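You operate a simulated robot arm through the tools that you are given. There is no shell and no other tool. Be economical: measure what you need, move in short steps, check, and stop when the job is done.

You are at the controls of a simulated two-armed robot. One attempt, no reset.

JOB
Pick up the tube box with the largest size on its label from the top of the long bench with one hand, pass it to the other hand and put it on the top of the back bench. Set down upright: tube box.

It is judged by the outcome, as a careful person would: the job done as asked, and still so three seconds after it is handed in. It fails if anything else is knocked over, pushed out of place, dropped, spilled or broken.

ROBOT AND FRAMES
Two 7-joint arms with two-finger parallel grippers on one trunk, on a base that drives. Base frame: it is fixed to the floor where the robot stands at the start and does not move with it; the origin is under the middle of the robot, x ahead of it, y to its left, z up; the surface under the hand at the start is at about z = 930. Readings come in mm, degrees, newtons and seconds.
The left shoulder is at the start at [20, 113, 1222], the right one opposite. With the tool pointing down near the work surface each hand reaches from about 240 to 620 mm from the robot's upright axis, wherever it stands, measured 20 degrees to its own side. Places, roughly: top of the back bench [-100, 1000, 900]. Payload 1.57 kg a hand.
The tool frame of a hand sits at the grasp point between the pads (the TCP): z along the fingers, y along the line on which they close. The tips reach 30 mm beyond it. Largest opening 80 mm; finger width 17, thickness 12; the body of the gripper, 40 by 82 mm, starts 80 mm behind the TCP.
Orientation is that of the tool frame in the base frame, as a unit quaternion [w, x, y, z]. With the fingers straight down and closing along the base's y, the tool's x points along the base's -x, its y along +y and its z along -z.

CONTROLS
- The arms move only by the tool move_arm. It takes "left_steps", "right_steps" or both (then of equal length, played together; a hand with none holds still); each is a list that holds one entry, the list of rows, each a list of 7 numbers: the shift along the base's x, y, z in units of 100 mm (1.0 is 100 mm), then the turn, a rotation vector about the base's x, y, z in units of 180 degrees (1.0 is 180 degrees), then the finger opening in cm, from 0 to 8. In form: [[[x, y, z, ax, ay, az, fingers], ...]]. A call has 1 to 8 rows; each row is the pose to reach, as a shift and turn from the pose commanded when the call began. A call with a number of a shift or a turn outside -1 to 1 is refused whole. Each row takes 0.2 s and may step no farther than 50 mm and 8.6 degrees from the row before; otherwise, or with a gripper value out of range, the whole call is refused. Where a pose cannot be reached the arm comes as near as it can. A force on the tool above 40 N (or 10 N above the force at the start of the call, whichever is more), or a blocked arm, ends the call early, and 0.2 s more pass. Each finger travels about 45 mm/s and halts on what it meets, pressing with about 25 N; the grip force reading is that of the motor and also rises with nothing between the fingers. The clock runs only during rows and for 0.2 s after the last one: add rows that repeat a pose to give the fingers time. It gives the time, the measured TCP pose, the force on the tool (base axes), the opening and the grip force at its end, in the units of the frame above (readings bear some noise), with the torque about the TCP (base axes, N m) and any sound that the robot's microphone picked up.
- Cameras (640 x 400 px; columns grow to the right, rows downward): "scene" is now at [89.2, 48.9, 1370.3]; the picture's right is [0.56, -0.83, 0.00], its down [-0.35, -0.24, -0.90] and it looks along [0.75, 0.51, -0.43] (base axes); focal length 273 px, centre (320, 200). "left" rides on the left gripper at [72, 7, -122] in its tool frame; the picture's right is [-0.09, 1.00, 0.00], its down [-0.84, -0.08, -0.54] and it looks along [-0.54, -0.05, 0.84] (tool axes); focal length 238 px, centre (320, 200). "right" rides on the right gripper at [72, -7, -122] in its tool frame; the picture's right is [0.09, 1.00, 0.00], its down [-0.84, 0.08, -0.54] and it looks along [-0.54, 0.05, 0.84] (tool axes); focal length 238 px, centre (320, 200).
- grab_frame(camera): a new picture of that camera. The clock stands still meanwhile.
- move_column(by): slides the trunk up (or, below 0, down) by that many mm; the arms and the scene camera ride with it, the base frame stays. It gives what a move gives, with no picture.
- base_move(legs): drives the robot by 1 to 6 legs, each [ahead, left, turn to the left] in mm, mm and degrees, along the robot's own axes; the way and the turn of a leg run together, so that a leg with both is an arc; at most 1500 mm and 180 degrees a leg. The arms and the cameras ride along, it lands a little off, and it stops where it bumps. It gives what a move gives.
- turn_head(pan, tilt): turns the head with the scene camera to pan (to the left, within 80 degrees either way) and tilt (down, from -29 to 69), counted from straight ahead of the robot. It gives what a move gives.
- point_at(camera, pixels): for up to 12 pixels [column, row] of the newest picture of that camera ("zoom" is the newest enlarged one), the place [x, y, z] in the base frame of the surface seen there, good to about 2 mm, but the place of the scene camera against the robot may be out by one fixed shift of up to 12 mm in any direction. The clock stands still meanwhile.
- zoom(camera, box): a new picture of the part [left, top, right, bottom] of that camera's present view, enlarged. The clock stands still meanwhile.
- close_job(): hands the job in; it is judged then, once.

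Go step by step. Measure first, check grasps and placings, and put right what went wrong. The budget is 80 turns and 70 pictures, counting those below and the enlarged ones. Unless the task says otherwise, let go and move clear before handing in.

The tools are called after "Request:" as name(argument=value, ...) on one line, values as JSON. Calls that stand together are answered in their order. move_arm: Moves the arms, as the interface text tells. Its arguments: {"type":"object","properties":{"left_steps":{"type":"array","items":{"type":"array","items":{"type":"array","items":{"type":"number"}}}},"right_steps":{"type":"array","items":{"type":"array","items":{"type":"array","items":{"type":"number"}}}}},"required":[]} The other tools are called the same way: move_column (by) slides the trunk up or down; base_move (legs) drives the base; turn_head (pan, tilt) turns the head that bears the scene camera; grab_frame (camera) takes a picture; point_at (camera, pixels) gives the place of the surface under pixels of a picture; zoom (camera, box) takes an enlarged picture of a part of a camera's view; close_job () hands the job in.

At the start:

```text
t: 0.0
left_ee_pos: [360.6, 438.5, 1169.4]
left_tool_rot: [-0.001, 0.0, 1.0, 0.0]
left_ft_force: [-0.2, -0.4, 0.4]
left_ft_torque: [0.0, 0.0, 0.02]
left_opening: 80.1
left_grasp_force: 0.0
right_ee_pos: [401.1, 11.2, 1229.4]
right_tool_rot: [-0.001, 0.0, 1.0, -0.001]
right_ft_force: [0.1, -0.7, 0.6]
right_ft_torque: [0.01, -0.03, 0.0]
right_opening: 79.9
right_grasp_force: 0.0
trunk travel left (down, up): [-275.0, 295.0]
robot x, y, heading: [0.7, -3.0, -0.2]
head pan, tilt: [34.3, 25.2]
```

scene: 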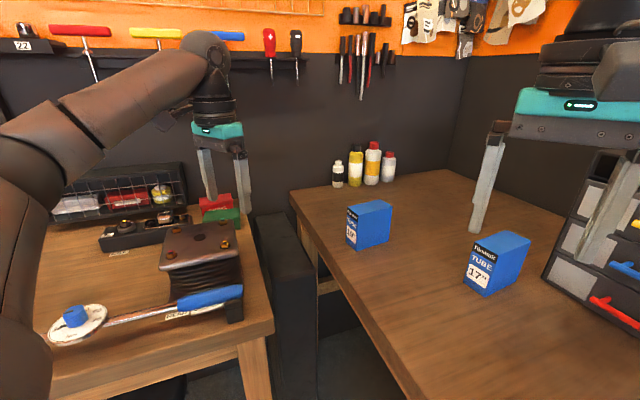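
right: 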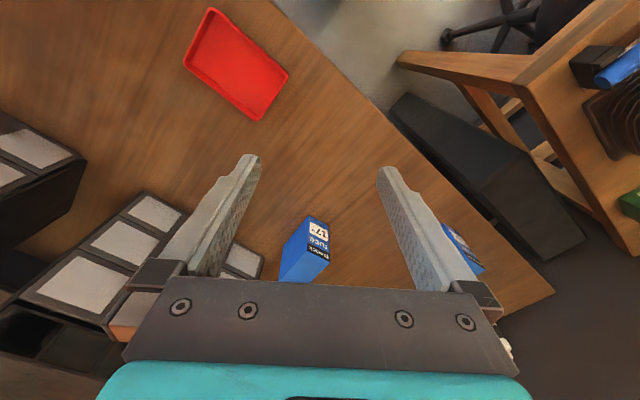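
left: 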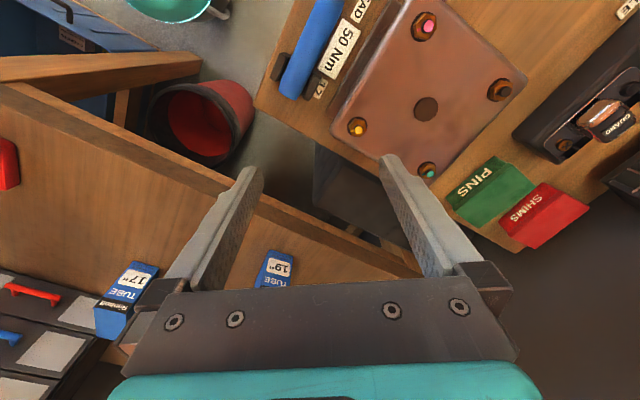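

Two blue tube boxes are visible: the one near (368,224) looks like 19", the one near (497,262) reads 17". I'll zoom in to verify the labels and measure both.

Request:
zoom(camera="scene", box=[310, 160, 550, 310])

Request:
zoom(camera="left", box=[80, 230, 320, 380])

Request:
point_at(camera="scene", pixels=[[348, 208], [359, 215], [391, 206], [373, 201], [358, 248], [347, 240], [389, 240], [357, 230], [500, 240], [340, 215], [250, 330], [150, 220]])

```text
2.67 times, centred on (430, 235) of scene
```

zoom: 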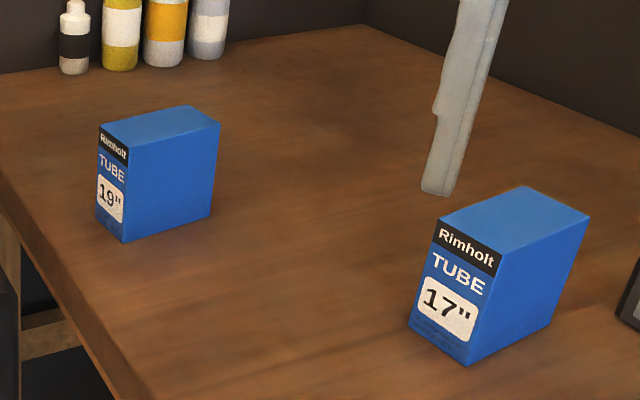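

```text
2.67 times, centred on (200, 305) of left
```

zoom: 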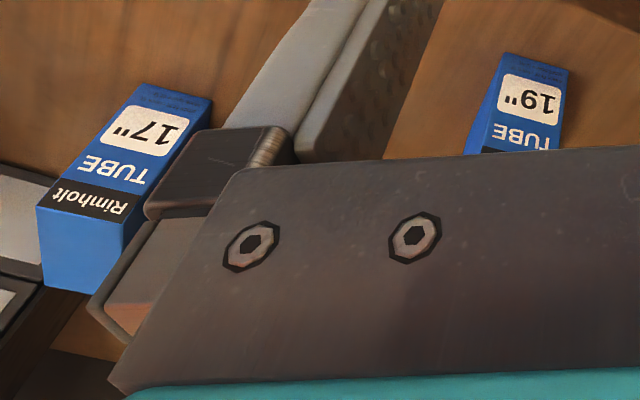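

```text
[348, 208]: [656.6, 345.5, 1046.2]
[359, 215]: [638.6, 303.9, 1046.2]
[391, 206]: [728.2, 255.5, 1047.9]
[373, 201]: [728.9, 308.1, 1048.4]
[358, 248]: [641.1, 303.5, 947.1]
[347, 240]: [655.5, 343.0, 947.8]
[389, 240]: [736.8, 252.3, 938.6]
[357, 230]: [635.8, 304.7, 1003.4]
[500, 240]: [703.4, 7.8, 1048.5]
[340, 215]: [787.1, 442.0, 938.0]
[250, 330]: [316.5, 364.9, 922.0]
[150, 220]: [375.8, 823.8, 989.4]
```

The 19" box (zoom 110,200) is larger than the 17"; I'll look around for other tube boxes and at the back bench.

Request:
turn_head(pan=-30, tilt=30)

Request:
grab_frame(camera="scene")

Request:
turn_head(pan=80, tilt=30)

Request:
grab_frame(camera="scene")

```text
t: 1.4
left_ee_pos: [359.8, 438.8, 1170.7]
left_tool_rot: [0.0, -0.001, 1.0, 0.0]
left_ft_force: [0.1, 0.1, -1.1]
left_ft_torque: [-0.03, 0.0, -0.02]
left_opening: 80.0
left_grasp_force: 0.1
right_ee_pos: [400.5, 11.4, 1228.2]
right_tool_rot: [0.001, 0.001, 1.0, 0.0]
right_ft_force: [0.1, 0.5, -0.1]
right_ft_torque: [0.01, 0.0, 0.0]
right_opening: 79.9
right_grasp_force: 0.1
trunk travel left (down, up): [-275.0, 295.0]
robot x, y, heading: [1.4, -2.0, -0.1]
head pan, tilt: [-30.0, 30.0]
```

```text
64 pictures are left
```

scene: 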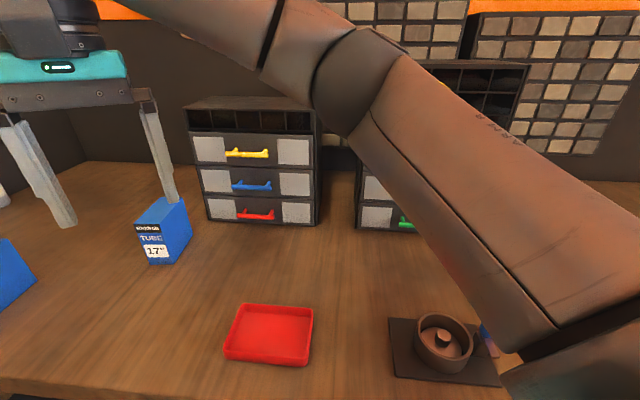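

```text
t: 3.2
left_ee_pos: [359.8, 438.8, 1169.4]
left_tool_rot: [0.0, 0.001, 1.0, 0.0]
left_ft_force: [0.3, -0.3, 0.2]
left_ft_torque: [0.02, -0.01, 0.01]
left_opening: 79.9
left_grasp_force: 0.1
right_ee_pos: [398.8, 11.6, 1228.1]
right_tool_rot: [0.0, 0.0, 1.0, 0.0]
right_ft_force: [-0.1, -0.3, 0.6]
right_ft_torque: [0.0, 0.0, 0.0]
right_opening: 80.2
right_grasp_force: 0.1
trunk travel left (down, up): [-275.0, 295.0]
robot x, y, heading: [0.3, -1.1, -0.1]
head pan, tilt: [80.0, 30.0]
```

```text
63 pictures are left
```

scene: 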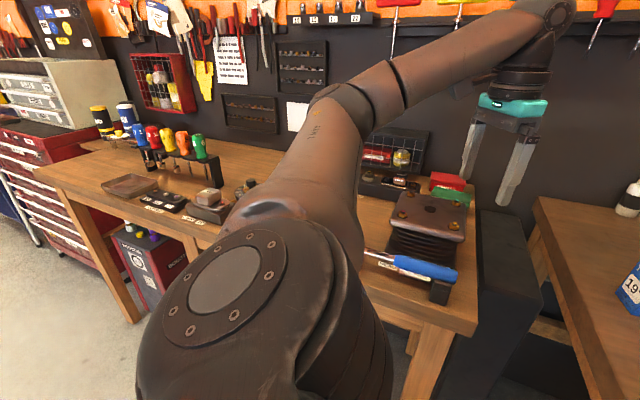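

The long bench also shows something blue at (487,340), partly hidden by the right arm. I'll check further right.

Request:
turn_head(pan=-70, tilt=35)

Request:
grab_frame(camera="scene")

Request:
turn_head(pan=-10, tilt=35)

Request:
grab_frame(camera="scene")

```text
t: 5.6
left_ee_pos: [360.7, 438.8, 1168.6]
left_tool_rot: [0.001, -0.001, 1.0, 0.0]
left_ft_force: [0.2, -0.6, 0.3]
left_ft_torque: [-0.02, 0.01, 0.0]
left_opening: 79.9
left_grasp_force: 0.0
right_ee_pos: [400.4, 10.9, 1229.7]
right_tool_rot: [0.0, 0.0, 1.0, 0.0]
right_ft_force: [0.7, -0.3, -0.3]
right_ft_torque: [-0.01, -0.02, -0.01]
right_opening: 80.2
right_grasp_force: 0.0
trunk travel left (down, up): [-275.0, 295.0]
robot x, y, heading: [0.8, 0.9, -0.4]
head pan, tilt: [-70.0, 35.0]
```

```text
62 pictures are left
```

scene: 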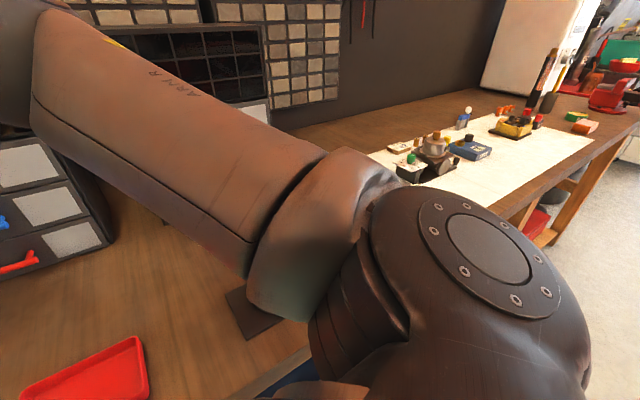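

```text
t: 6.9
left_ee_pos: [359.4, 437.9, 1169.5]
left_tool_rot: [0.0, 0.0, 1.0, 0.0]
left_ft_force: [1.8, 1.1, 0.2]
left_ft_torque: [0.01, -0.05, -0.03]
left_opening: 79.8
left_grasp_force: 0.0
right_ee_pos: [400.4, 11.1, 1229.8]
right_tool_rot: [0.0, 0.0, 1.0, 0.0]
right_ft_force: [-1.7, -0.5, 0.3]
right_ft_torque: [0.01, 0.0, 0.0]
right_opening: 79.9
right_grasp_force: 0.1
trunk travel left (down, up): [-275.0, 295.0]
robot x, y, heading: [4.5, -0.1, 0.1]
head pan, tilt: [-10.0, 35.0]
```

```text
61 pictures are left
```

scene: 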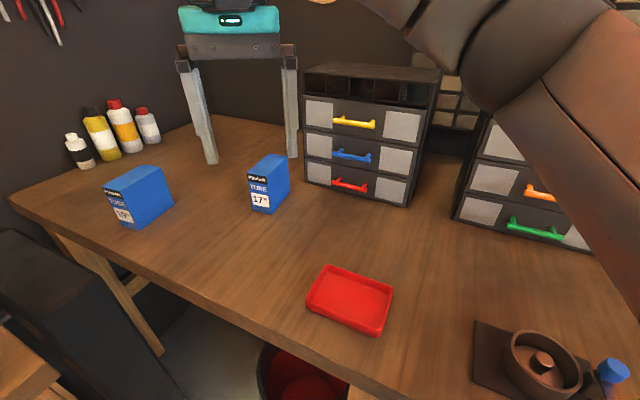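

Only the 17" (268,185) and 19" (140,195) boxes show here. I'll measure the 19" box and the bench front edge from this view.

Request:
point_at(camera="scene", pixels=[[30, 208], [150, 267], [220, 305], [340, 370], [106, 187], [118, 198], [170, 180], [148, 168], [125, 224], [170, 207], [200, 240], [268, 162]])

Request:
zoom(camera="scene", box=[60, 120, 220, 240])

```text
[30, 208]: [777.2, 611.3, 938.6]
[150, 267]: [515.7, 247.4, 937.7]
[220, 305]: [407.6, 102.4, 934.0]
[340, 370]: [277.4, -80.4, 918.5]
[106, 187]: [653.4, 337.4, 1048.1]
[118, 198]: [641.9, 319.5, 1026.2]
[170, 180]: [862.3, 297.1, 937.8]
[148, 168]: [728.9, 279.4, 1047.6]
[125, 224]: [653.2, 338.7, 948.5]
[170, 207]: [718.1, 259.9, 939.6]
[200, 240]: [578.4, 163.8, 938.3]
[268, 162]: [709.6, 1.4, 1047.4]
```

```text
3.33 times, centred on (140, 180) of scene
```

zoom: 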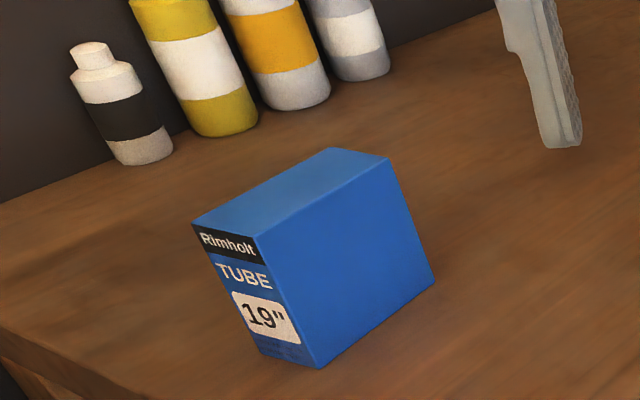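

The zoom shows the box's top face clearly; I'll get its four top corners, slightly inset.

Request:
point_at(camera="zoom", pixels=[[197, 224], [257, 237], [384, 159], [333, 150], [290, 190], [318, 362], [262, 350], [430, 283], [340, 230], [260, 290]])

```text
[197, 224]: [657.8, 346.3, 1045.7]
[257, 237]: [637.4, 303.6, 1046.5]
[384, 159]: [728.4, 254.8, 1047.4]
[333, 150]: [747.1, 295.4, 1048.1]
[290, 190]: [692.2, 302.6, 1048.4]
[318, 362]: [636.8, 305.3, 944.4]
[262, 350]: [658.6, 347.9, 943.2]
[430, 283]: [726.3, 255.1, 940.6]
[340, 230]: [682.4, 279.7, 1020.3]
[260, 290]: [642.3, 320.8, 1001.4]
```

Box centre ≈ (693, 300), long axis at −29°, 102×47×109 mm. Now I need the back bench's outline, so I'll pan left.

Request:
turn_head(pan=62, tilt=38)

Request:
grab_frame(camera="scene")

```text
t: 8.3
left_ee_pos: [362.3, 439.7, 1168.9]
left_tool_rot: [0.001, -0.001, 1.0, 0.0]
left_ft_force: [-0.6, -0.4, 0.2]
left_ft_torque: [0.02, -0.01, 0.0]
left_opening: 80.3
left_grasp_force: 0.0
right_ee_pos: [400.8, 10.9, 1228.7]
right_tool_rot: [0.0, 0.0, 1.0, 0.0]
right_ft_force: [-0.1, 0.3, 0.4]
right_ft_torque: [0.01, -0.01, -0.01]
right_opening: 80.0
right_grasp_force: 0.0
trunk travel left (down, up): [-275.0, 295.0]
robot x, y, heading: [4.2, -0.1, 0.1]
head pan, tilt: [62.0, 38.0]
```

```text
59 pictures are left
```

scene: 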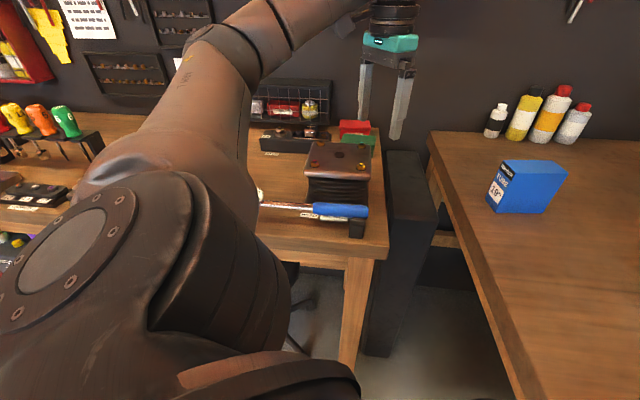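

Request:
point_at(camera="scene", pixels=[[380, 253], [280, 240], [370, 170], [340, 160], [405, 300], [400, 160], [20, 230], [110, 170], [440, 330], [330, 340], [345, 218], [255, 150]])

```text
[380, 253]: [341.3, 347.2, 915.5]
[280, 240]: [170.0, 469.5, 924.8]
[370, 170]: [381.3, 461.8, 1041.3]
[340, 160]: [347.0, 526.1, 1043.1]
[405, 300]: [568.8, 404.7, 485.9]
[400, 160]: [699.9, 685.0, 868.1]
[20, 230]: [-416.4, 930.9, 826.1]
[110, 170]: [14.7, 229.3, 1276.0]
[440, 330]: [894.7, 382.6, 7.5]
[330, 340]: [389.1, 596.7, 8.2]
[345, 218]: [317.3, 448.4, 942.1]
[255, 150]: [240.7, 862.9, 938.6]
```

Both bench edges are mapped: back bench front runs through (341,347)–(170,470), long bench edge through (516,247)–(777,611). I'll drive to about (150,150), which brings the box to ~560 mm, 20° left, keeping ~240 mm clear of both benches.

Request:
base_move(legs=[[80, 80, 0], [65, 65, -5]])

Request:
turn_head(pan=25, tilt=40)

Request:
grab_frame(camera="scene")

Request:
grab_frame(camera="left")

```text
t: 10.2
left_ee_pos: [547.3, 546.9, 1169.0]
left_tool_rot: [-0.001, 0.044, 0.999, 0.0]
left_ft_force: [-0.1, 0.3, -1.5]
left_ft_torque: [-0.02, 0.03, 0.07]
left_opening: 79.7
left_grasp_force: 0.0
right_ee_pos: [550.3, 117.2, 1228.4]
right_tool_rot: [0.0, 0.044, 0.999, 0.0]
right_ft_force: [0.4, -0.2, 0.1]
right_ft_torque: [-0.04, 0.03, 0.05]
right_opening: 80.1
right_grasp_force: 0.0
trunk travel left (down, up): [-275.0, 295.0]
robot x, y, heading: [148.3, 142.0, -5.2]
head pan, tilt: [62.0, 38.0]
```

```text
t: 11.3
left_ee_pos: [546.5, 546.5, 1170.9]
left_tool_rot: [0.0, 0.043, 0.999, 0.0]
left_ft_force: [0.9, -0.2, -0.5]
left_ft_torque: [0.0, 0.0, -0.03]
left_opening: 79.9
left_grasp_force: 0.0
right_ee_pos: [548.9, 116.3, 1229.4]
right_tool_rot: [0.0, 0.045, 0.999, 0.0]
right_ft_force: [-0.9, 0.0, 0.3]
right_ft_torque: [0.0, 0.02, -0.01]
right_opening: 79.9
right_grasp_force: 0.1
trunk travel left (down, up): [-275.0, 295.0]
robot x, y, heading: [144.6, 138.9, -5.0]
head pan, tilt: [25.0, 40.0]
```

```text
58 pictures are left
```

scene: 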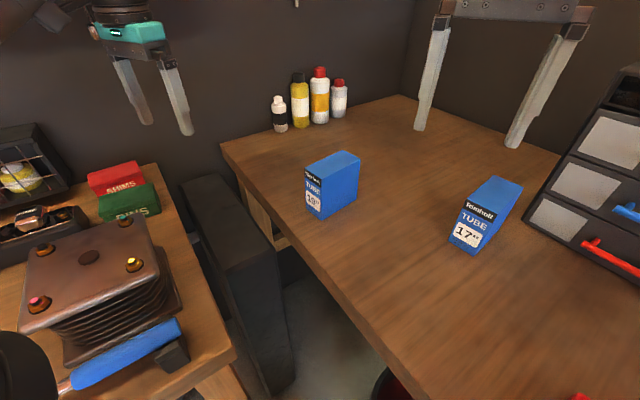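

```text
57 pictures are left
```

left: 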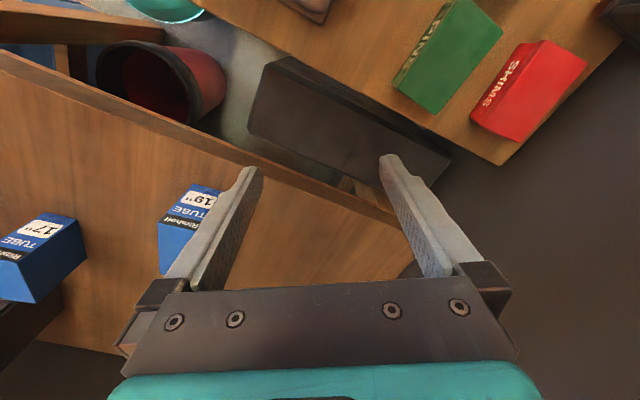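

The drive landed fine. Now I'll bring the left hand above the box's far part, rotated −24° so the fingers close across its narrow side, staying high.

Request:
move_arm(left_steps=[[[0.25, -0.37, 0, 0, 0, -0.02, 8], [0.48, -0.74, 0, 0, 0, -0.04, 8], [0.72, -1.0, 0, 0, 0, -0.06, 8], [0.95, -1.0, 0, 0, 0, -0.08, 8], [1.0, -1.0, 0, 0, 0, -0.1, 8], [1.0, -1.0, 0, 0, 0, -0.133, 8]]])

Request:
move_arm(left_steps=[[[0.2, -0.4, 0, 0, 0, 0, 8], [0.4, -0.8, 0, 0, 0, 0, 8], [0.6, -1.0, 0, 0, 0, 0, 8], [0.65, -1.0, 0, 0, 0, 0, 8]]])

Request:
move_arm(left_steps=[[[0, -0.4, 0, 0, 0, 0, 8], [0, -0.57, 0, 0, 0, 0, 8], [0, -0.57, 0, 0, 0, 0, 8]]])

Request:
grab_frame(camera="left")

```text
t: 12.7
left_ee_pos: [648.0, 446.0, 1171.8]
left_tool_rot: [-0.001, 0.251, 0.968, 0.001]
left_ft_force: [0.5, 0.0, -0.3]
left_ft_torque: [0.02, 0.0, 0.01]
left_opening: 79.9
left_grasp_force: 0.1
right_ee_pos: [549.3, 116.0, 1228.8]
right_tool_rot: [0.0, 0.043, 0.999, 0.0]
right_ft_force: [0.2, -0.6, 1.2]
right_ft_torque: [0.0, -0.01, -0.02]
right_opening: 79.9
right_grasp_force: 0.1
trunk travel left (down, up): [-275.0, 295.0]
robot x, y, heading: [150.8, 141.4, -5.1]
head pan, tilt: [25.0, 40.0]
```

```text
t: 13.7
left_ee_pos: [713.4, 346.8, 1169.1]
left_tool_rot: [0.0, 0.25, 0.968, 0.0]
left_ft_force: [0.3, -0.5, -0.9]
left_ft_torque: [0.0, 0.03, 0.01]
left_opening: 80.1
left_grasp_force: 0.0
right_ee_pos: [549.0, 116.1, 1229.3]
right_tool_rot: [0.0, 0.044, 0.999, 0.0]
right_ft_force: [-0.2, 0.5, 0.7]
right_ft_torque: [-0.01, 0.02, 0.03]
right_opening: 79.8
right_grasp_force: 0.0
trunk travel left (down, up): [-275.0, 295.0]
robot x, y, heading: [150.0, 143.1, -5.1]
head pan, tilt: [25.0, 40.0]
```

```text
t: 14.5
left_ee_pos: [715.3, 289.9, 1170.5]
left_tool_rot: [0.0, 0.25, 0.968, 0.0]
left_ft_force: [0.7, 0.0, 0.4]
left_ft_torque: [0.01, 0.03, -0.02]
left_opening: 80.1
left_grasp_force: 0.1
right_ee_pos: [549.0, 117.6, 1230.1]
right_tool_rot: [0.0, 0.044, 0.999, 0.0]
right_ft_force: [-0.2, -0.4, 0.0]
right_ft_torque: [0.02, -0.02, 0.02]
right_opening: 80.0
right_grasp_force: 0.0
trunk travel left (down, up): [-275.0, 295.0]
robot x, y, heading: [144.8, 145.1, -5.1]
head pan, tilt: [25.0, 40.0]
```

```text
56 pictures are left
```

left: 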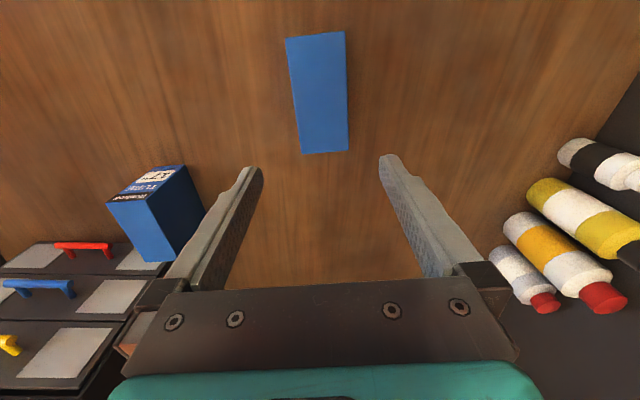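

The box's top appears at (287–348, 33–152), viewed from above with the label end at the top. I'll measure its corners with the hand camera.

Request:
point_at(camera="left", pixels=[[288, 41], [343, 34], [303, 151], [346, 149], [320, 90]])

```text
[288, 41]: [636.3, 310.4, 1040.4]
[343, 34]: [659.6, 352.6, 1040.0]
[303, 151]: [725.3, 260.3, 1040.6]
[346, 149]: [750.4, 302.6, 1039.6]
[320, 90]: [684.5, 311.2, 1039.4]
```

Hand-camera centre ≈ (693, 306.5), top z = 1040 (so the scene camera is off about [0,−6,+7]). I'll shift 5 mm in y, descend in two stages, and check.

Request:
move_arm(left_steps=[[[-0.01, 0.05, -0.4, 0, 0, 0, 8], [-0.01, 0.05, -0.8, 0, 0, 0, 8], [-0.01, 0.05, -1.0, 0, 0, 0, 8], [-0.01, 0.05, -1.0, 0, 0, 0, 8]]])

Request:
grab_frame(camera="left")

```text
t: 15.5
left_ee_pos: [711.3, 294.4, 1071.9]
left_tool_rot: [0.0, 0.251, 0.968, 0.0]
left_ft_force: [0.5, 0.3, 0.7]
left_ft_torque: [0.01, 0.01, 0.02]
left_opening: 80.1
left_grasp_force: 0.0
right_ee_pos: [548.4, 114.9, 1228.7]
right_tool_rot: [0.0, 0.043, 0.999, 0.0]
right_ft_force: [0.6, 0.0, 1.6]
right_ft_torque: [0.04, -0.04, 0.02]
right_opening: 79.8
right_grasp_force: 0.0
trunk travel left (down, up): [-275.0, 295.0]
robot x, y, heading: [149.3, 139.6, -5.1]
head pan, tilt: [25.0, 40.0]
```

```text
55 pictures are left
```

left: 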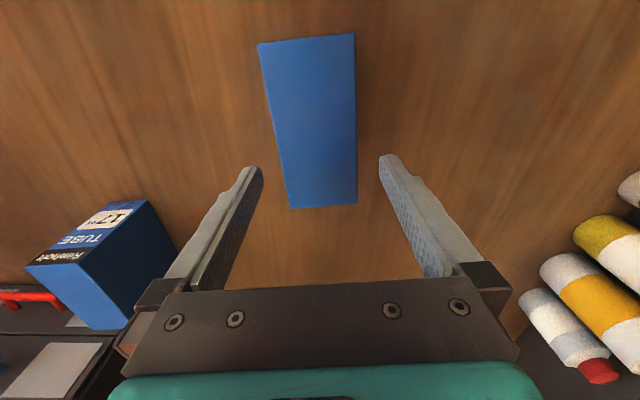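

The box sits centred between the fingertips (288–358 vs 249–390). Descending 63 mm and closing.

Request:
move_arm(left_steps=[[[0, 0, -0.4, 0, 0, 0, 8], [0, 0, -0.63, 0, 0, 0, 8], [0, 0, -0.63, 0, 0, 0, 6], [0, 0, -0.63, 0, 0, 0, 4], [0, 0, -0.63, 0, 0, 0, 3.5], [0, 0, -0.63, 0, 0, 0, 3.5], [0, 0, -0.63, 0, 0, 0, 3.5]]])

Request:
grab_frame(camera="left")

```text
t: 17.1
left_ee_pos: [712.9, 293.1, 1004.3]
left_tool_rot: [0.0, 0.25, 0.968, 0.0]
left_ft_force: [1.4, 0.4, -0.2]
left_ft_torque: [-0.09, -0.17, 0.04]
left_opening: 53.9
left_grasp_force: 25.6
right_ee_pos: [549.0, 116.5, 1229.8]
right_tool_rot: [0.0, 0.043, 0.999, 0.0]
right_ft_force: [0.0, -0.9, 0.4]
right_ft_torque: [0.01, 0.02, 0.04]
right_opening: 80.3
right_grasp_force: 0.1
trunk travel left (down, up): [-275.0, 295.0]
robot x, y, heading: [149.1, 140.5, -5.2]
head pan, tilt: [25.0, 40.0]
```

```text
54 pictures are left
```

left: 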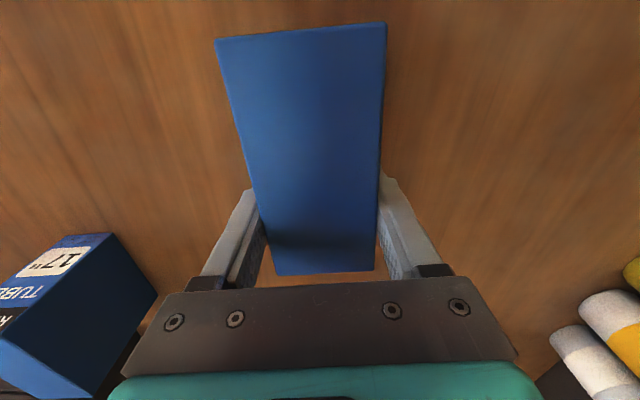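

Gripped: opening 53.9 mm at 25.6 N. Lifting 100 mm straight up and checking.

Request:
move_arm(left_steps=[[[0, 0, 0.15, 0, 0, 0, 3.5], [0, 0, 0.4, 0, 0, 0, 3.5], [0, 0, 0.7, 0, 0, 0, 3.5], [0, 0, 1.0, 0, 0, 0, 3.5], [0, 0, 1.0, 0, 0, 0, 3.5]]])

Request:
move_arm(left_steps=[[[0, 0, 0.3, 0, 0, 0, 3.5], [0, 0, 0.6, 0, 0, 0, 3.5], [0, 0, 0.8, 0, 0, 0, 3.5], [0, 0, 0.8, 0, 0, 0, 3.5]]])

Request:
grab_frame(camera="scene")

Request:
grab_frame(camera="left")

```text
t: 18.3
left_ee_pos: [711.6, 296.4, 1106.3]
left_tool_rot: [0.0, 0.25, 0.968, 0.001]
left_ft_force: [-0.8, 0.1, -3.7]
left_ft_torque: [-0.05, -0.08, 0.02]
left_opening: 53.8
left_grasp_force: 25.1
right_ee_pos: [548.9, 114.7, 1229.0]
right_tool_rot: [0.0, 0.043, 0.999, -0.001]
right_ft_force: [-0.3, -0.7, -0.2]
right_ft_torque: [0.0, -0.02, 0.02]
right_opening: 80.0
right_grasp_force: 0.1
trunk travel left (down, up): [-275.0, 295.0]
robot x, y, heading: [151.1, 140.2, -5.1]
head pan, tilt: [25.0, 40.0]
```

```text
t: 19.3
left_ee_pos: [710.0, 294.7, 1187.4]
left_tool_rot: [0.0, 0.25, 0.968, 0.0]
left_ft_force: [-0.5, -1.3, -3.6]
left_ft_torque: [-0.04, -0.08, 0.05]
left_opening: 53.9
left_grasp_force: 25.0
right_ee_pos: [549.8, 115.8, 1229.8]
right_tool_rot: [-0.001, 0.044, 0.999, -0.001]
right_ft_force: [-1.6, -0.2, -0.9]
right_ft_torque: [-0.02, -0.02, 0.03]
right_opening: 79.6
right_grasp_force: 0.1
trunk travel left (down, up): [-275.0, 295.0]
robot x, y, heading: [148.9, 138.1, -5.0]
head pan, tilt: [25.0, 40.0]
```

```text
53 pictures are left
```

scene: 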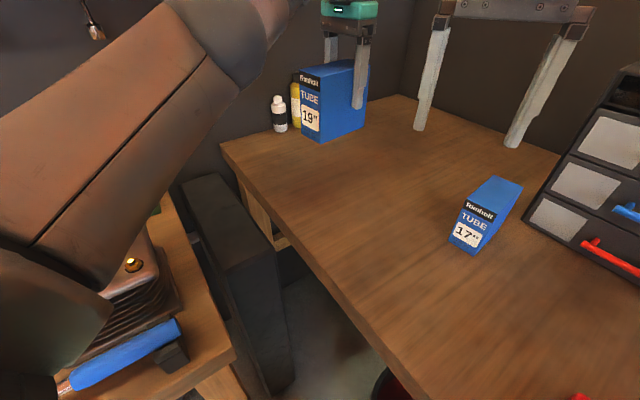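

```text
52 pictures are left
```

left: 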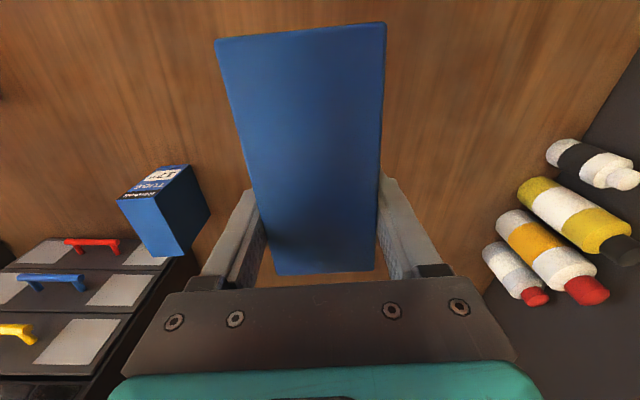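

Box held with no slip (53.9 mm, ~0.35 kg), label 19" upright. Next: pre-tilt the right hand 45° forward-down for the receiving grip, while the left stays put.

Request:
move_arm(right_steps=[[[0.04, 0.01, 0.01, -0.0037, -0.0415, 0, 8], [0.08, 0.02, 0.02, -0.0073, -0.083, 0, 8], [0.12, 0.03, 0.03, -0.011, -0.1245, 0, 8], [0.16, 0.04, 0.04, -0.0147, -0.166, 0, 8], [0.2, 0.05, 0.05, -0.018, -0.2075, 0, 8], [0.25, 0.06, 0.06, -0.022, -0.249, 0, 8], [0.25, 0.06, 0.06, -0.022, -0.249, 0, 8]]])

```text
t: 20.9
left_ee_pos: [710.4, 294.8, 1186.6]
left_tool_rot: [0.0, 0.25, 0.968, 0.0]
left_ft_force: [-0.4, 0.4, -2.6]
left_ft_torque: [-0.05, -0.06, 0.02]
left_opening: 54.1
left_grasp_force: 25.5
right_ee_pos: [574.8, 121.9, 1234.9]
right_tool_rot: [0.383, 0.041, 0.923, -0.017]
right_ft_force: [0.7, 0.2, -0.7]
right_ft_torque: [0.05, 0.01, 0.02]
right_opening: 79.7
right_grasp_force: 0.0
trunk travel left (down, up): [-275.0, 295.0]
robot x, y, heading: [147.9, 138.7, -5.1]
head pan, tilt: [25.0, 40.0]
```

Right hand reached its 45° tilt. Now bringing the left hand with the box to the centre line, unrotating 24° to align the box with the robot's heading.

Request:
move_arm(left_steps=[[[0, -0.2, 0, 0, 0, 0.022, 3.5], [0.02, -0.4, 0, 0, 0, 0.044, 3.5], [0.03, -0.6, 0, 0, 0, 0.066, 3.5], [0.04, -0.8, 0, 0, 0, 0.088, 3.5], [0.04, -1.0, 0, 0, 0, 0.11, 3.5], [0.04, -1.0, 0, 0, 0, 0.133, 3.5], [0.04, -1.0, 0, 0, 0, 0.133, 3.5]]])

Request:
move_arm(left_steps=[[[-0.01, -0.2, 0, 0, 0, 0, 3.5], [-0.02, -0.4, 0, 0, 0, 0, 3.5], [-0.03, -0.6, 0, 0, 0, 0, 3.5], [-0.04, -0.75, 0, 0, 0, 0, 3.5], [-0.04, -0.84, 0, 0, 0, 0, 3.5], [-0.04, -0.84, 0, 0, 0, 0, 3.5]]])

Request:
grab_frame(camera="right")

Request:
grab_frame(camera="left")

Request:
turn_head(pan=0, tilt=25)

Request:
grab_frame(camera="scene")

```text
t: 22.5
left_ee_pos: [707.0, 197.4, 1184.5]
left_tool_rot: [0.001, 0.043, 0.999, 0.0]
left_ft_force: [-0.1, -0.9, -3.8]
left_ft_torque: [0.03, -0.08, 0.0]
left_opening: 54.2
left_grasp_force: 25.1
left hand out of reach, approached as far as the arm can: row 5, 6, 7
right_ee_pos: [573.1, 120.2, 1235.3]
right_tool_rot: [0.382, 0.042, 0.923, -0.017]
right_ft_force: [-0.6, -0.2, 0.3]
right_ft_torque: [0.04, 0.03, 0.01]
right_opening: 80.1
right_grasp_force: 0.0
trunk travel left (down, up): [-275.0, 295.0]
robot x, y, heading: [148.1, 143.0, -5.2]
head pan, tilt: [25.0, 40.0]
```

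```text
t: 23.7
left_ee_pos: [691.3, 137.9, 1173.9]
left_tool_rot: [-0.003, 0.035, 0.999, -0.003]
left_ft_force: [0.2, 0.1, -2.9]
left_ft_torque: [-0.03, -0.11, 0.02]
left_opening: 53.6
left_grasp_force: 25.2
left hand out of reach, approached as far as the arm can: row 1, 2, 3, 4, 5, 6
right_ee_pos: [573.4, 116.4, 1233.5]
right_tool_rot: [0.379, 0.044, 0.924, -0.024]
right_ft_force: [-3.5, -11.3, -2.2]
right_ft_torque: [0.7, -0.41, 0.8]
right_opening: 69.6
right_grasp_force: 0.0
trunk travel left (down, up): [-275.0, 295.0]
robot x, y, heading: [151.6, 139.5, -5.0]
head pan, tilt: [25.0, 40.0]
stopped in row 6 (right hand): the force on the tool passed its limit at 58 N (the readings are from after the stop); the commanded pose is now the measured one
```

```text
51 pictures are left
```

right: 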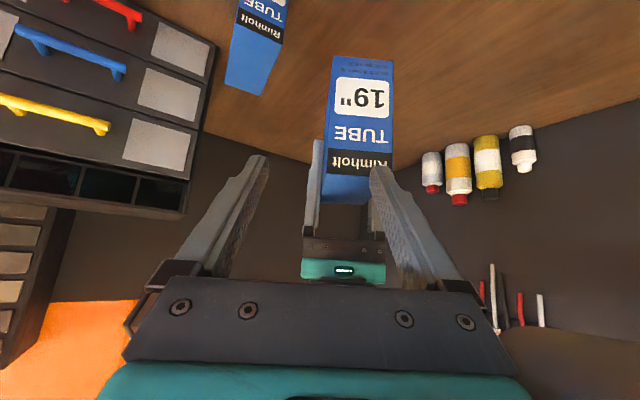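

```text
50 pictures are left
```

left: 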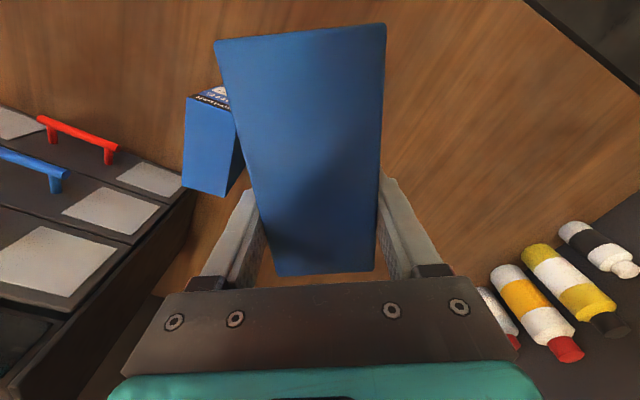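

```text
t: 24.6
left_ee_pos: [690.4, 136.9, 1176.1]
left_tool_rot: [-0.003, 0.037, 0.999, -0.003]
left_ft_force: [0.8, 0.0, -3.7]
left_ft_torque: [-0.02, -0.07, -0.04]
left_opening: 54.0
left_grasp_force: 25.1
right_ee_pos: [573.5, 116.8, 1234.5]
right_tool_rot: [0.379, 0.043, 0.924, -0.022]
right_ft_force: [-1.5, -14.9, -5.5]
right_ft_torque: [0.76, -0.32, 0.83]
right_opening: 67.1
right_grasp_force: 0.0
trunk travel left (down, up): [-275.0, 295.0]
robot x, y, heading: [148.1, 141.9, -5.1]
head pan, tilt: [0.0, 25.0]
```

```text
49 pictures are left
```

scene: 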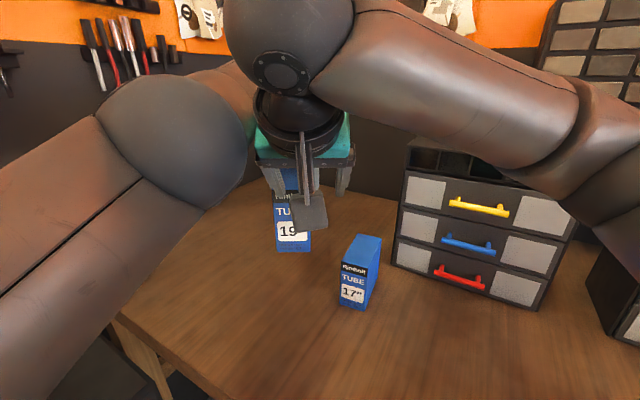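

The right hand was pushed (−11 N in y, opening 67 mm): the left forearm leans on the right hand's left finger, near (265,170) in the scene view. I'll separate them — right back and right, left outward — then use a more sideways hand-over geometry.

Request:
move_arm(right_steps=[[[-0.1, -0.2, 0, 0, 0, 0, 8], [-0.3, -0.5, 0, 0, 0, 0, 8], [-0.5, -0.9, 0, 0, 0, 0, 8], [-0.5, -1.0, 0, 0, 0, 0, 8], [-0.5, -1.0, 0, 0, 0, 0, 8]]], left_steps=[[[0, 0.1, 0, 0, 0, 0, 3.5], [0, 0.3, 0.02, 0, 0, 0, 3.5], [-0.1, 0.55, 0.04, 0, 0, 0, 3.5], [-0.3, 0.8, 0.08, 0, 0, 0, 3.5], [-0.5, 1.0, 0.1, 0, 0, 0, 3.5]]])

Request:
grab_frame(camera="scene")

```text
t: 25.8
left_ee_pos: [699.6, 225.3, 1211.2]
left_tool_rot: [-0.004, 0.037, 0.999, -0.002]
left_ft_force: [0.3, 0.7, -3.8]
left_ft_torque: [0.03, -0.07, 0.0]
left_opening: 53.9
left_grasp_force: 25.2
left hand out of reach, approached as far as the arm can: row 2, 3, 4, 5
right_ee_pos: [523.6, 18.1, 1233.0]
right_tool_rot: [0.381, 0.042, 0.923, -0.022]
right_ft_force: [0.2, 0.5, -0.4]
right_ft_torque: [-0.02, 0.01, 0.01]
right_opening: 79.9
right_grasp_force: 0.0
trunk travel left (down, up): [-275.0, 295.0]
robot x, y, heading: [146.9, 140.1, -5.0]
head pan, tilt: [0.0, 25.0]
```

```text
48 pictures are left
```

scene: 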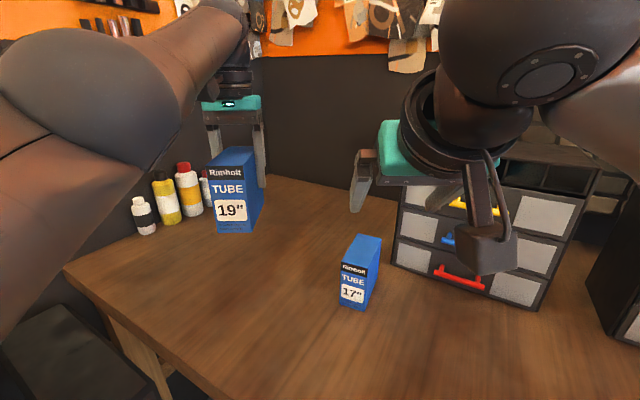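

Arms are apart and the box is still firmly held. The left arm lagged its target, so I'll test a pull-in: backward and slightly down.

Request:
move_arm(left_steps=[[[-0.15, 0.1, -0.1, 0, 0, 0, 3.5], [-0.3, 0.2, -0.2, 0, 0, 0, 3.5], [-0.5, 0.2, -0.3, 0, 0, 0, 3.5], [-0.7, 0.2, -0.3, 0, 0, 0, 3.5], [-0.7, 0.2, -0.3, 0, 0, 0, 3.5]]])

```text
t: 27.0
left_ee_pos: [702.4, 230.9, 1207.2]
left_tool_rot: [-0.003, 0.038, 0.999, -0.002]
left_ft_force: [-0.5, -0.1, -3.0]
left_ft_torque: [0.01, -0.08, 0.0]
left_opening: 53.8
left_grasp_force: 25.2
left hand out of reach, approached as far as the arm can: row 1, 2, 3, 4, 5
right_ee_pos: [523.9, 19.7, 1233.3]
right_tool_rot: [0.38, 0.041, 0.924, -0.021]
right_ft_force: [0.3, -0.6, 0.0]
right_ft_torque: [0.0, -0.01, 0.0]
right_opening: 80.3
right_grasp_force: 0.1
trunk travel left (down, up): [-275.0, 295.0]
robot x, y, heading: [147.4, 141.5, -5.1]
head pan, tilt: [0.0, 25.0]
```

Left is stuck near a joint limit that appeared when I unrotated the wrist. I'll rotate back −20° in place, where it worked.

Request:
move_arm(left_steps=[[[0, 0.1, 0, 0, 0, -0.03, 3.5], [0, 0.2, 0, 0, 0, -0.06, 3.5], [0, 0.3, 0, 0, 0, -0.09, 3.5], [0, 0.5, 0, 0, 0, -0.125, 3.5], [0, 0.5, 0, 0, 0, -0.125, 3.5]]])

Request:
move_arm(left_steps=[[[-0.15, 0.1, 0, 0, 0, 0, 3.5], [-0.3, 0.2, 0, 0, 0, 0, 3.5], [-0.5, 0.2, 0, 0, 0, 0, 3.5], [-0.5, 0.2, 0, 0, 0, 0, 3.5]]])

```text
t: 28.2
left_ee_pos: [706.9, 282.3, 1211.3]
left_tool_rot: [-0.003, 0.233, 0.973, -0.002]
left_ft_force: [-1.2, -0.3, -3.6]
left_ft_torque: [-0.03, -0.01, -0.02]
left_opening: 53.9
left_grasp_force: 24.8
right_ee_pos: [522.2, 19.0, 1232.7]
right_tool_rot: [0.381, 0.042, 0.923, -0.022]
right_ft_force: [0.1, -0.7, -0.1]
right_ft_torque: [0.06, 0.05, -0.03]
right_opening: 79.6
right_grasp_force: 0.1
trunk travel left (down, up): [-275.0, 295.0]
robot x, y, heading: [149.2, 141.9, -5.3]
head pan, tilt: [0.0, 25.0]
```

```text
t: 29.2
left_ee_pos: [701.8, 302.4, 1227.1]
left_tool_rot: [-0.004, 0.232, 0.973, -0.003]
left_ft_force: [-1.0, -0.6, -2.6]
left_ft_torque: [-0.03, -0.09, 0.02]
left_opening: 53.9
left_grasp_force: 25.0
left hand out of reach, approached as far as the arm can: row 1, 2, 3, 4
right_ee_pos: [523.5, 18.3, 1233.1]
right_tool_rot: [0.38, 0.042, 0.924, -0.022]
right_ft_force: [-0.3, -0.6, -0.4]
right_ft_torque: [0.0, 0.0, 0.0]
right_opening: 80.0
right_grasp_force: 0.1
trunk travel left (down, up): [-275.0, 295.0]
robot x, y, heading: [147.6, 140.7, -4.8]
head pan, tilt: [0.0, 25.0]
```

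Moving inward slides the arm outward/up along its fully-stretched sphere. I'll retrace the path that worked: forward slightly and down toward (713,295,1110).

Request:
move_arm(left_steps=[[[0.05, -0.05, -0.15, 0, 0, 0, 3.5], [0.1, -0.08, -0.4, 0, 0, -0.01, 3.5], [0.1, -0.08, -0.7, 0, 0, -0.01, 3.5], [0.1, -0.08, -1.0, 0, 0, -0.01, 3.5], [0.1, -0.08, -1.0, 0, 0, -0.01, 3.5]]])

```text
t: 30.4
left_ee_pos: [730.5, 291.2, 1130.5]
left_tool_rot: [-0.002, 0.248, 0.969, -0.003]
left_ft_force: [0.0, -0.1, -4.1]
left_ft_torque: [0.01, -0.04, 0.0]
left_opening: 53.9
left_grasp_force: 24.6
left hand out of reach, approached as far as the arm can: row 2, 3, 4, 5
right_ee_pos: [522.4, 19.9, 1233.9]
right_tool_rot: [0.38, 0.042, 0.924, -0.022]
right_ft_force: [0.0, -0.2, -0.1]
right_ft_torque: [0.02, -0.01, 0.0]
right_opening: 80.1
right_grasp_force: 0.0
trunk travel left (down, up): [-275.0, 295.0]
robot x, y, heading: [148.9, 141.8, -5.2]
head pan, tilt: [0.0, 25.0]
```

The arm is stuck on its straight-elbow sphere (~563 mm from the shoulder). I'll try to break out with a lateral move to the left and up, towards the original bent pose.

Request:
move_arm(left_steps=[[[-0.1, 0.1, 0.3, 0, 0, 0.02, 3.5], [-0.25, 0.25, 0.6, 0, 0, 0.04, 3.5], [-0.5, 0.45, 0.6, 0, 0, 0.06, 3.5], [-0.8, 0.7, 0.6, 0, 0, 0.08, 3.5], [-1.0, 1.0, 0.6, 0, 0, 0.1, 3.5], [-1.0, 1.0, 0.6, 0, 0, 0.1, 3.5]]])

Request:
turn_head(pan=25, tilt=10)

Request:
grab_frame(camera="scene")

```text
t: 31.8
left_ee_pos: [698.4, 399.0, 1217.5]
left_tool_rot: [-0.002, 0.092, 0.996, -0.003]
left_ft_force: [0.7, -0.1, -2.1]
left_ft_torque: [-0.03, -0.07, -0.01]
left_opening: 53.6
left_grasp_force: 24.7
left hand out of reach, approached as far as the arm can: row 2, 3, 4, 5, 6
right_ee_pos: [523.1, 18.7, 1233.6]
right_tool_rot: [0.381, 0.041, 0.924, -0.022]
right_ft_force: [0.0, -0.6, 0.7]
right_ft_torque: [-0.01, 0.0, 0.03]
right_opening: 80.1
right_grasp_force: 0.0
trunk travel left (down, up): [-275.0, 295.0]
robot x, y, heading: [148.4, 134.3, -5.4]
head pan, tilt: [0.0, 25.0]
```

```text
t: 32.7
left_ee_pos: [698.4, 396.7, 1216.5]
left_tool_rot: [-0.002, 0.092, 0.996, -0.003]
left_ft_force: [0.4, 0.5, -3.0]
left_ft_torque: [0.0, -0.11, -0.02]
left_opening: 54.0
left_grasp_force: 25.5
right_ee_pos: [522.4, 20.1, 1233.2]
right_tool_rot: [0.381, 0.042, 0.923, -0.022]
right_ft_force: [0.1, -0.1, 0.4]
right_ft_torque: [0.03, -0.01, 0.0]
right_opening: 80.1
right_grasp_force: 0.1
trunk travel left (down, up): [-275.0, 295.0]
robot x, y, heading: [146.8, 137.3, -5.1]
head pan, tilt: [25.0, 10.0]
```

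```text
47 pictures are left
```

scene: 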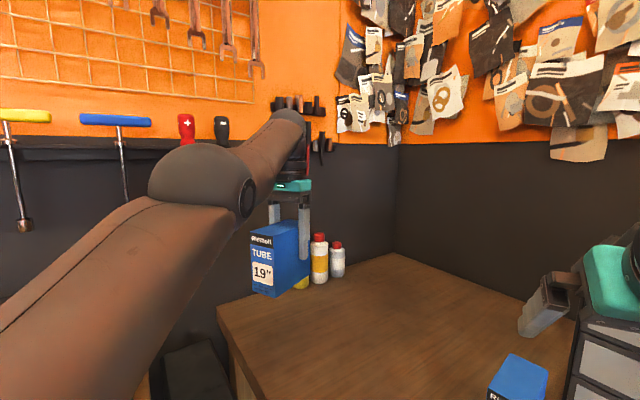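

The forearm is sloping up to the wrist with the hand straight down, so it may be a wrist-flex limit. I'll tilt the hand fingers-forward ~23° while pulling back, to see if that frees it.

Request:
move_arm(left_steps=[[[0, 0, 0, -0.004, -0.042, 0, 3.5], [-0.1, 0, 0, -0.008, -0.084, 0, 3.5], [-0.3, 0, 0, -0.011, -0.126, 0, 3.5], [-0.5, 0, 0, -0.011, -0.126, 0, 3.5], [-0.7, 0, 0, -0.011, -0.126, 0, 3.5], [-0.7, 0, 0, -0.011, -0.126, 0, 3.5]]])

```text
t: 34.1
left_ee_pos: [761.4, 423.9, 1260.2]
left_tool_rot: [0.194, 0.091, 0.977, -0.001]
left_ft_force: [-0.5, 0.6, -4.1]
left_ft_torque: [-0.03, -0.04, 0.01]
left_opening: 54.0
left_grasp_force: 24.9
left hand out of reach, approached as far as the arm can: row 1, 2, 3, 4, 5, 6
right_ee_pos: [522.1, 19.0, 1234.2]
right_tool_rot: [0.38, 0.042, 0.924, -0.022]
right_ft_force: [-0.7, 0.4, 0.6]
right_ft_torque: [0.03, -0.02, 0.02]
right_opening: 80.0
right_grasp_force: 0.1
trunk travel left (down, up): [-275.0, 295.0]
robot x, y, heading: [147.8, 143.9, -5.1]
head pan, tilt: [25.0, 10.0]
```

Orientation follows but the wrist stays on its sphere — the elbow sits at the straight singularity. Leftward didn't bend it; I'll try moving right and inward while undoing the tilt.

Request:
move_arm(left_steps=[[[-0.2, -0.3, -0.1, 0.003, 0.03, 0, 3.5], [-0.4, -0.6, -0.2, 0.006, 0.06, 0, 3.5], [-0.7, -0.9, -0.3, 0.009, 0.1, 0, 3.5], [-1.0, -1.0, -0.4, 0.011, 0.126, 0, 3.5], [-1.0, -1.0, -0.4, 0.011, 0.126, 0, 3.5]]])

```text
t: 35.3
left_ee_pos: [698.8, 326.5, 1235.7]
left_tool_rot: [-0.004, 0.093, 0.996, -0.002]
left_ft_force: [0.0, 0.5, -3.3]
left_ft_torque: [-0.01, -0.06, 0.04]
left_opening: 53.7
left_grasp_force: 25.4
left hand out of reach, approached as far as the arm can: row 1, 2, 3, 4, 5
right_ee_pos: [522.4, 18.0, 1234.2]
right_tool_rot: [0.38, 0.042, 0.924, -0.022]
right_ft_force: [-0.3, -0.4, 0.0]
right_ft_torque: [0.02, -0.04, 0.01]
right_opening: 80.0
right_grasp_force: 0.1
trunk travel left (down, up): [-275.0, 295.0]
robot x, y, heading: [146.1, 139.2, -5.0]
head pan, tilt: [25.0, 10.0]
```

Geometry suggests the elbow is slightly hyper-extended, so it must pass through straight first. I'll reach outward to straighten, then sweep right (−y) tangentially and only then pull in.

Request:
move_arm(left_steps=[[[0.3, 0.1, 0, 0, 0, 0, 3.5], [0.5, 0.1, 0, 0, 0, 0, 3.5], [0.5, 0.1, 0, 0, 0, 0, 3.5], [0.5, -0.3, 0, 0, 0, 0, 3.5], [0.3, -0.7, 0, 0, 0, 0, 3.5], [0, -0.9, 0, 0, 0, 0, 3.5], [-0.4, -1.0, 0, 0, 0, 0, 3.5], [-0.6, -1.0, 0, 0, 0, 0, 3.5]]])

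```text
t: 37.1
left_ee_pos: [688.0, 233.3, 1243.8]
left_tool_rot: [-0.001, 0.093, 0.996, -0.002]
left_ft_force: [0.0, 0.4, -3.7]
left_ft_torque: [-0.04, -0.07, -0.03]
left_opening: 53.6
left_grasp_force: 25.1
left hand out of reach, approached as far as the arm can: row 1, 2, 3, 4, 5, 6, 7, 8
right_ee_pos: [522.0, 19.0, 1233.5]
right_tool_rot: [0.38, 0.043, 0.924, -0.022]
right_ft_force: [-0.6, -0.5, -0.5]
right_ft_torque: [-0.03, 0.01, 0.04]
right_opening: 80.1
right_grasp_force: 0.1
trunk travel left (down, up): [-275.0, 295.0]
robot x, y, heading: [151.1, 138.1, -5.2]
head pan, tilt: [25.0, 10.0]
```

Still straight. Next try the same in the vertical plane: outward, sweep downward, then pull in.

Request:
move_arm(left_steps=[[[0.3, 0.1, 0, 0, 0, 0, 3.5], [0.6, 0.2, 0, 0, 0, 0, 3.5], [0.7, 0.3, -0.35, 0, 0, 0, 3.5], [0.7, 0.4, -0.7, 0, 0, 0, 3.5], [0.5, 0.4, -1.0, 0, 0, 0, 3.5], [0.1, 0.4, -1.0, 0, 0, 0, 3.5], [-0.3, 0.4, -1.0, 0, 0, 0, 3.5], [-0.5, 0.4, -1.0, 0, 0, 0, 3.5]]])

```text
t: 38.9
left_ee_pos: [722.3, 263.8, 1158.3]
left_tool_rot: [-0.002, 0.093, 0.996, -0.001]
left_ft_force: [0.2, 0.1, -4.4]
left_ft_torque: [0.0, -0.08, 0.0]
left_opening: 53.8
left_grasp_force: 24.8
left hand out of reach, approached as far as the arm can: row 1, 2, 3, 4, 5, 6, 7, 8
right_ee_pos: [521.1, 17.4, 1233.7]
right_tool_rot: [0.38, 0.042, 0.924, -0.021]
right_ft_force: [0.4, -0.9, 0.1]
right_ft_torque: [0.0, -0.01, 0.02]
right_opening: 79.8
right_grasp_force: 0.1
trunk travel left (down, up): [-275.0, 295.0]
robot x, y, heading: [148.6, 139.2, -5.0]
head pan, tilt: [25.0, 10.0]
```

Down-sweep didn't bend it either. Trying the up-sweep, and then an outward-left sweep.

Request:
move_arm(left_steps=[[[0.3, 0, 0, 0, 0, 0, 3.5], [0.5, 0, 0, 0, 0, 0, 3.5], [0.6, 0, 0.4, 0, 0, 0, 3.5], [0.6, 0, 0.8, 0, 0, 0, 3.5], [0.4, 0, 1.0, 0, 0, 0, 3.5], [0, 0, 1.0, 0, 0, 0, 3.5], [-0.4, 0, 1.0, 0, 0, 0, 3.5], [-0.7, 0, 1.0, 0, 0, 0, 3.5]]])

Request:
move_arm(left_steps=[[[0.3, 0, 0, 0, 0, 0, 3.5], [0.5, 0, 0, 0, 0, 0, 3.5], [0.6, 0.4, 0, 0, 0, 0, 3.5], [0.6, 0.8, 0, 0, 0, 0, 3.5], [0.4, 1.0, 0, 0, 0, 0, 3.5], [0, 1.0, 0, 0, 0, 0, 3.5], [-0.4, 1.0, 0, 0, 0, 0, 3.5], [-0.7, 1.0, 0, 0, 0, 0, 3.5]]])

Request:
turn_head(pan=40, tilt=0)

Request:
grab_frame(camera="scene")

```text
t: 40.7
left_ee_pos: [683.9, 262.1, 1263.4]
left_tool_rot: [-0.002, 0.092, 0.996, -0.002]
left_ft_force: [-0.3, 1.6, -3.9]
left_ft_torque: [-0.04, -0.06, -0.02]
left_opening: 54.0
left_grasp_force: 25.3
left hand out of reach, approached as far as the arm can: row 1, 2, 3, 4, 5, 6, 7, 8
right_ee_pos: [521.6, 21.0, 1233.8]
right_tool_rot: [0.38, 0.043, 0.924, -0.023]
right_ft_force: [-0.3, 0.0, -0.3]
right_ft_torque: [0.0, 0.01, -0.01]
right_opening: 79.9
right_grasp_force: 0.0
trunk travel left (down, up): [-275.0, 295.0]
robot x, y, heading: [147.8, 138.9, -5.1]
head pan, tilt: [25.0, 10.0]
```

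```text
t: 42.5
left_ee_pos: [685.4, 369.2, 1259.8]
left_tool_rot: [-0.002, 0.092, 0.996, -0.002]
left_ft_force: [0.2, -0.9, -3.4]
left_ft_torque: [-0.02, -0.07, -0.03]
left_opening: 53.9
left_grasp_force: 24.9
left hand out of reach, approached as far as the arm can: row 1, 2, 3, 4, 5, 7, 8
right_ee_pos: [523.1, 20.2, 1233.8]
right_tool_rot: [0.38, 0.042, 0.924, -0.022]
right_ft_force: [-0.3, -0.1, 0.1]
right_ft_torque: [0.01, 0.0, 0.01]
right_opening: 80.1
right_grasp_force: 0.1
trunk travel left (down, up): [-275.0, 295.0]
robot x, y, heading: [153.0, 139.0, -4.9]
head pan, tilt: [25.0, 10.0]
```

```text
t: 43.3
left_ee_pos: [686.3, 367.7, 1262.0]
left_tool_rot: [-0.002, 0.092, 0.996, -0.002]
left_ft_force: [-0.7, 0.2, -3.3]
left_ft_torque: [-0.05, -0.07, -0.01]
left_opening: 53.9
left_grasp_force: 24.7
right_ee_pos: [522.8, 20.1, 1232.8]
right_tool_rot: [0.381, 0.043, 0.923, -0.023]
right_ft_force: [0.4, 0.0, 0.3]
right_ft_torque: [0.03, -0.02, 0.02]
right_opening: 79.9
right_grasp_force: 0.0
trunk travel left (down, up): [-275.0, 295.0]
robot x, y, heading: [150.0, 139.1, -4.9]
head pan, tilt: [40.0, 0.0]
```

```text
46 pictures are left
```

scene: 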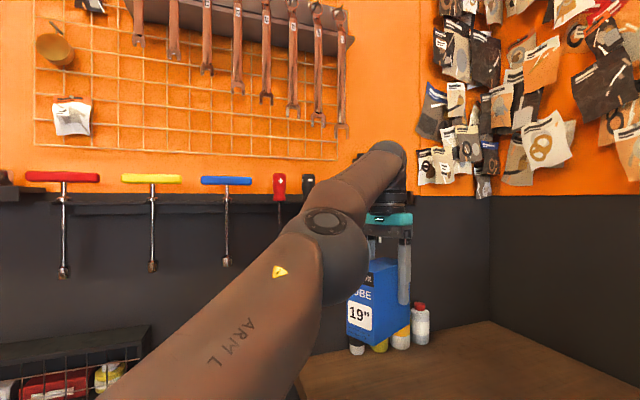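

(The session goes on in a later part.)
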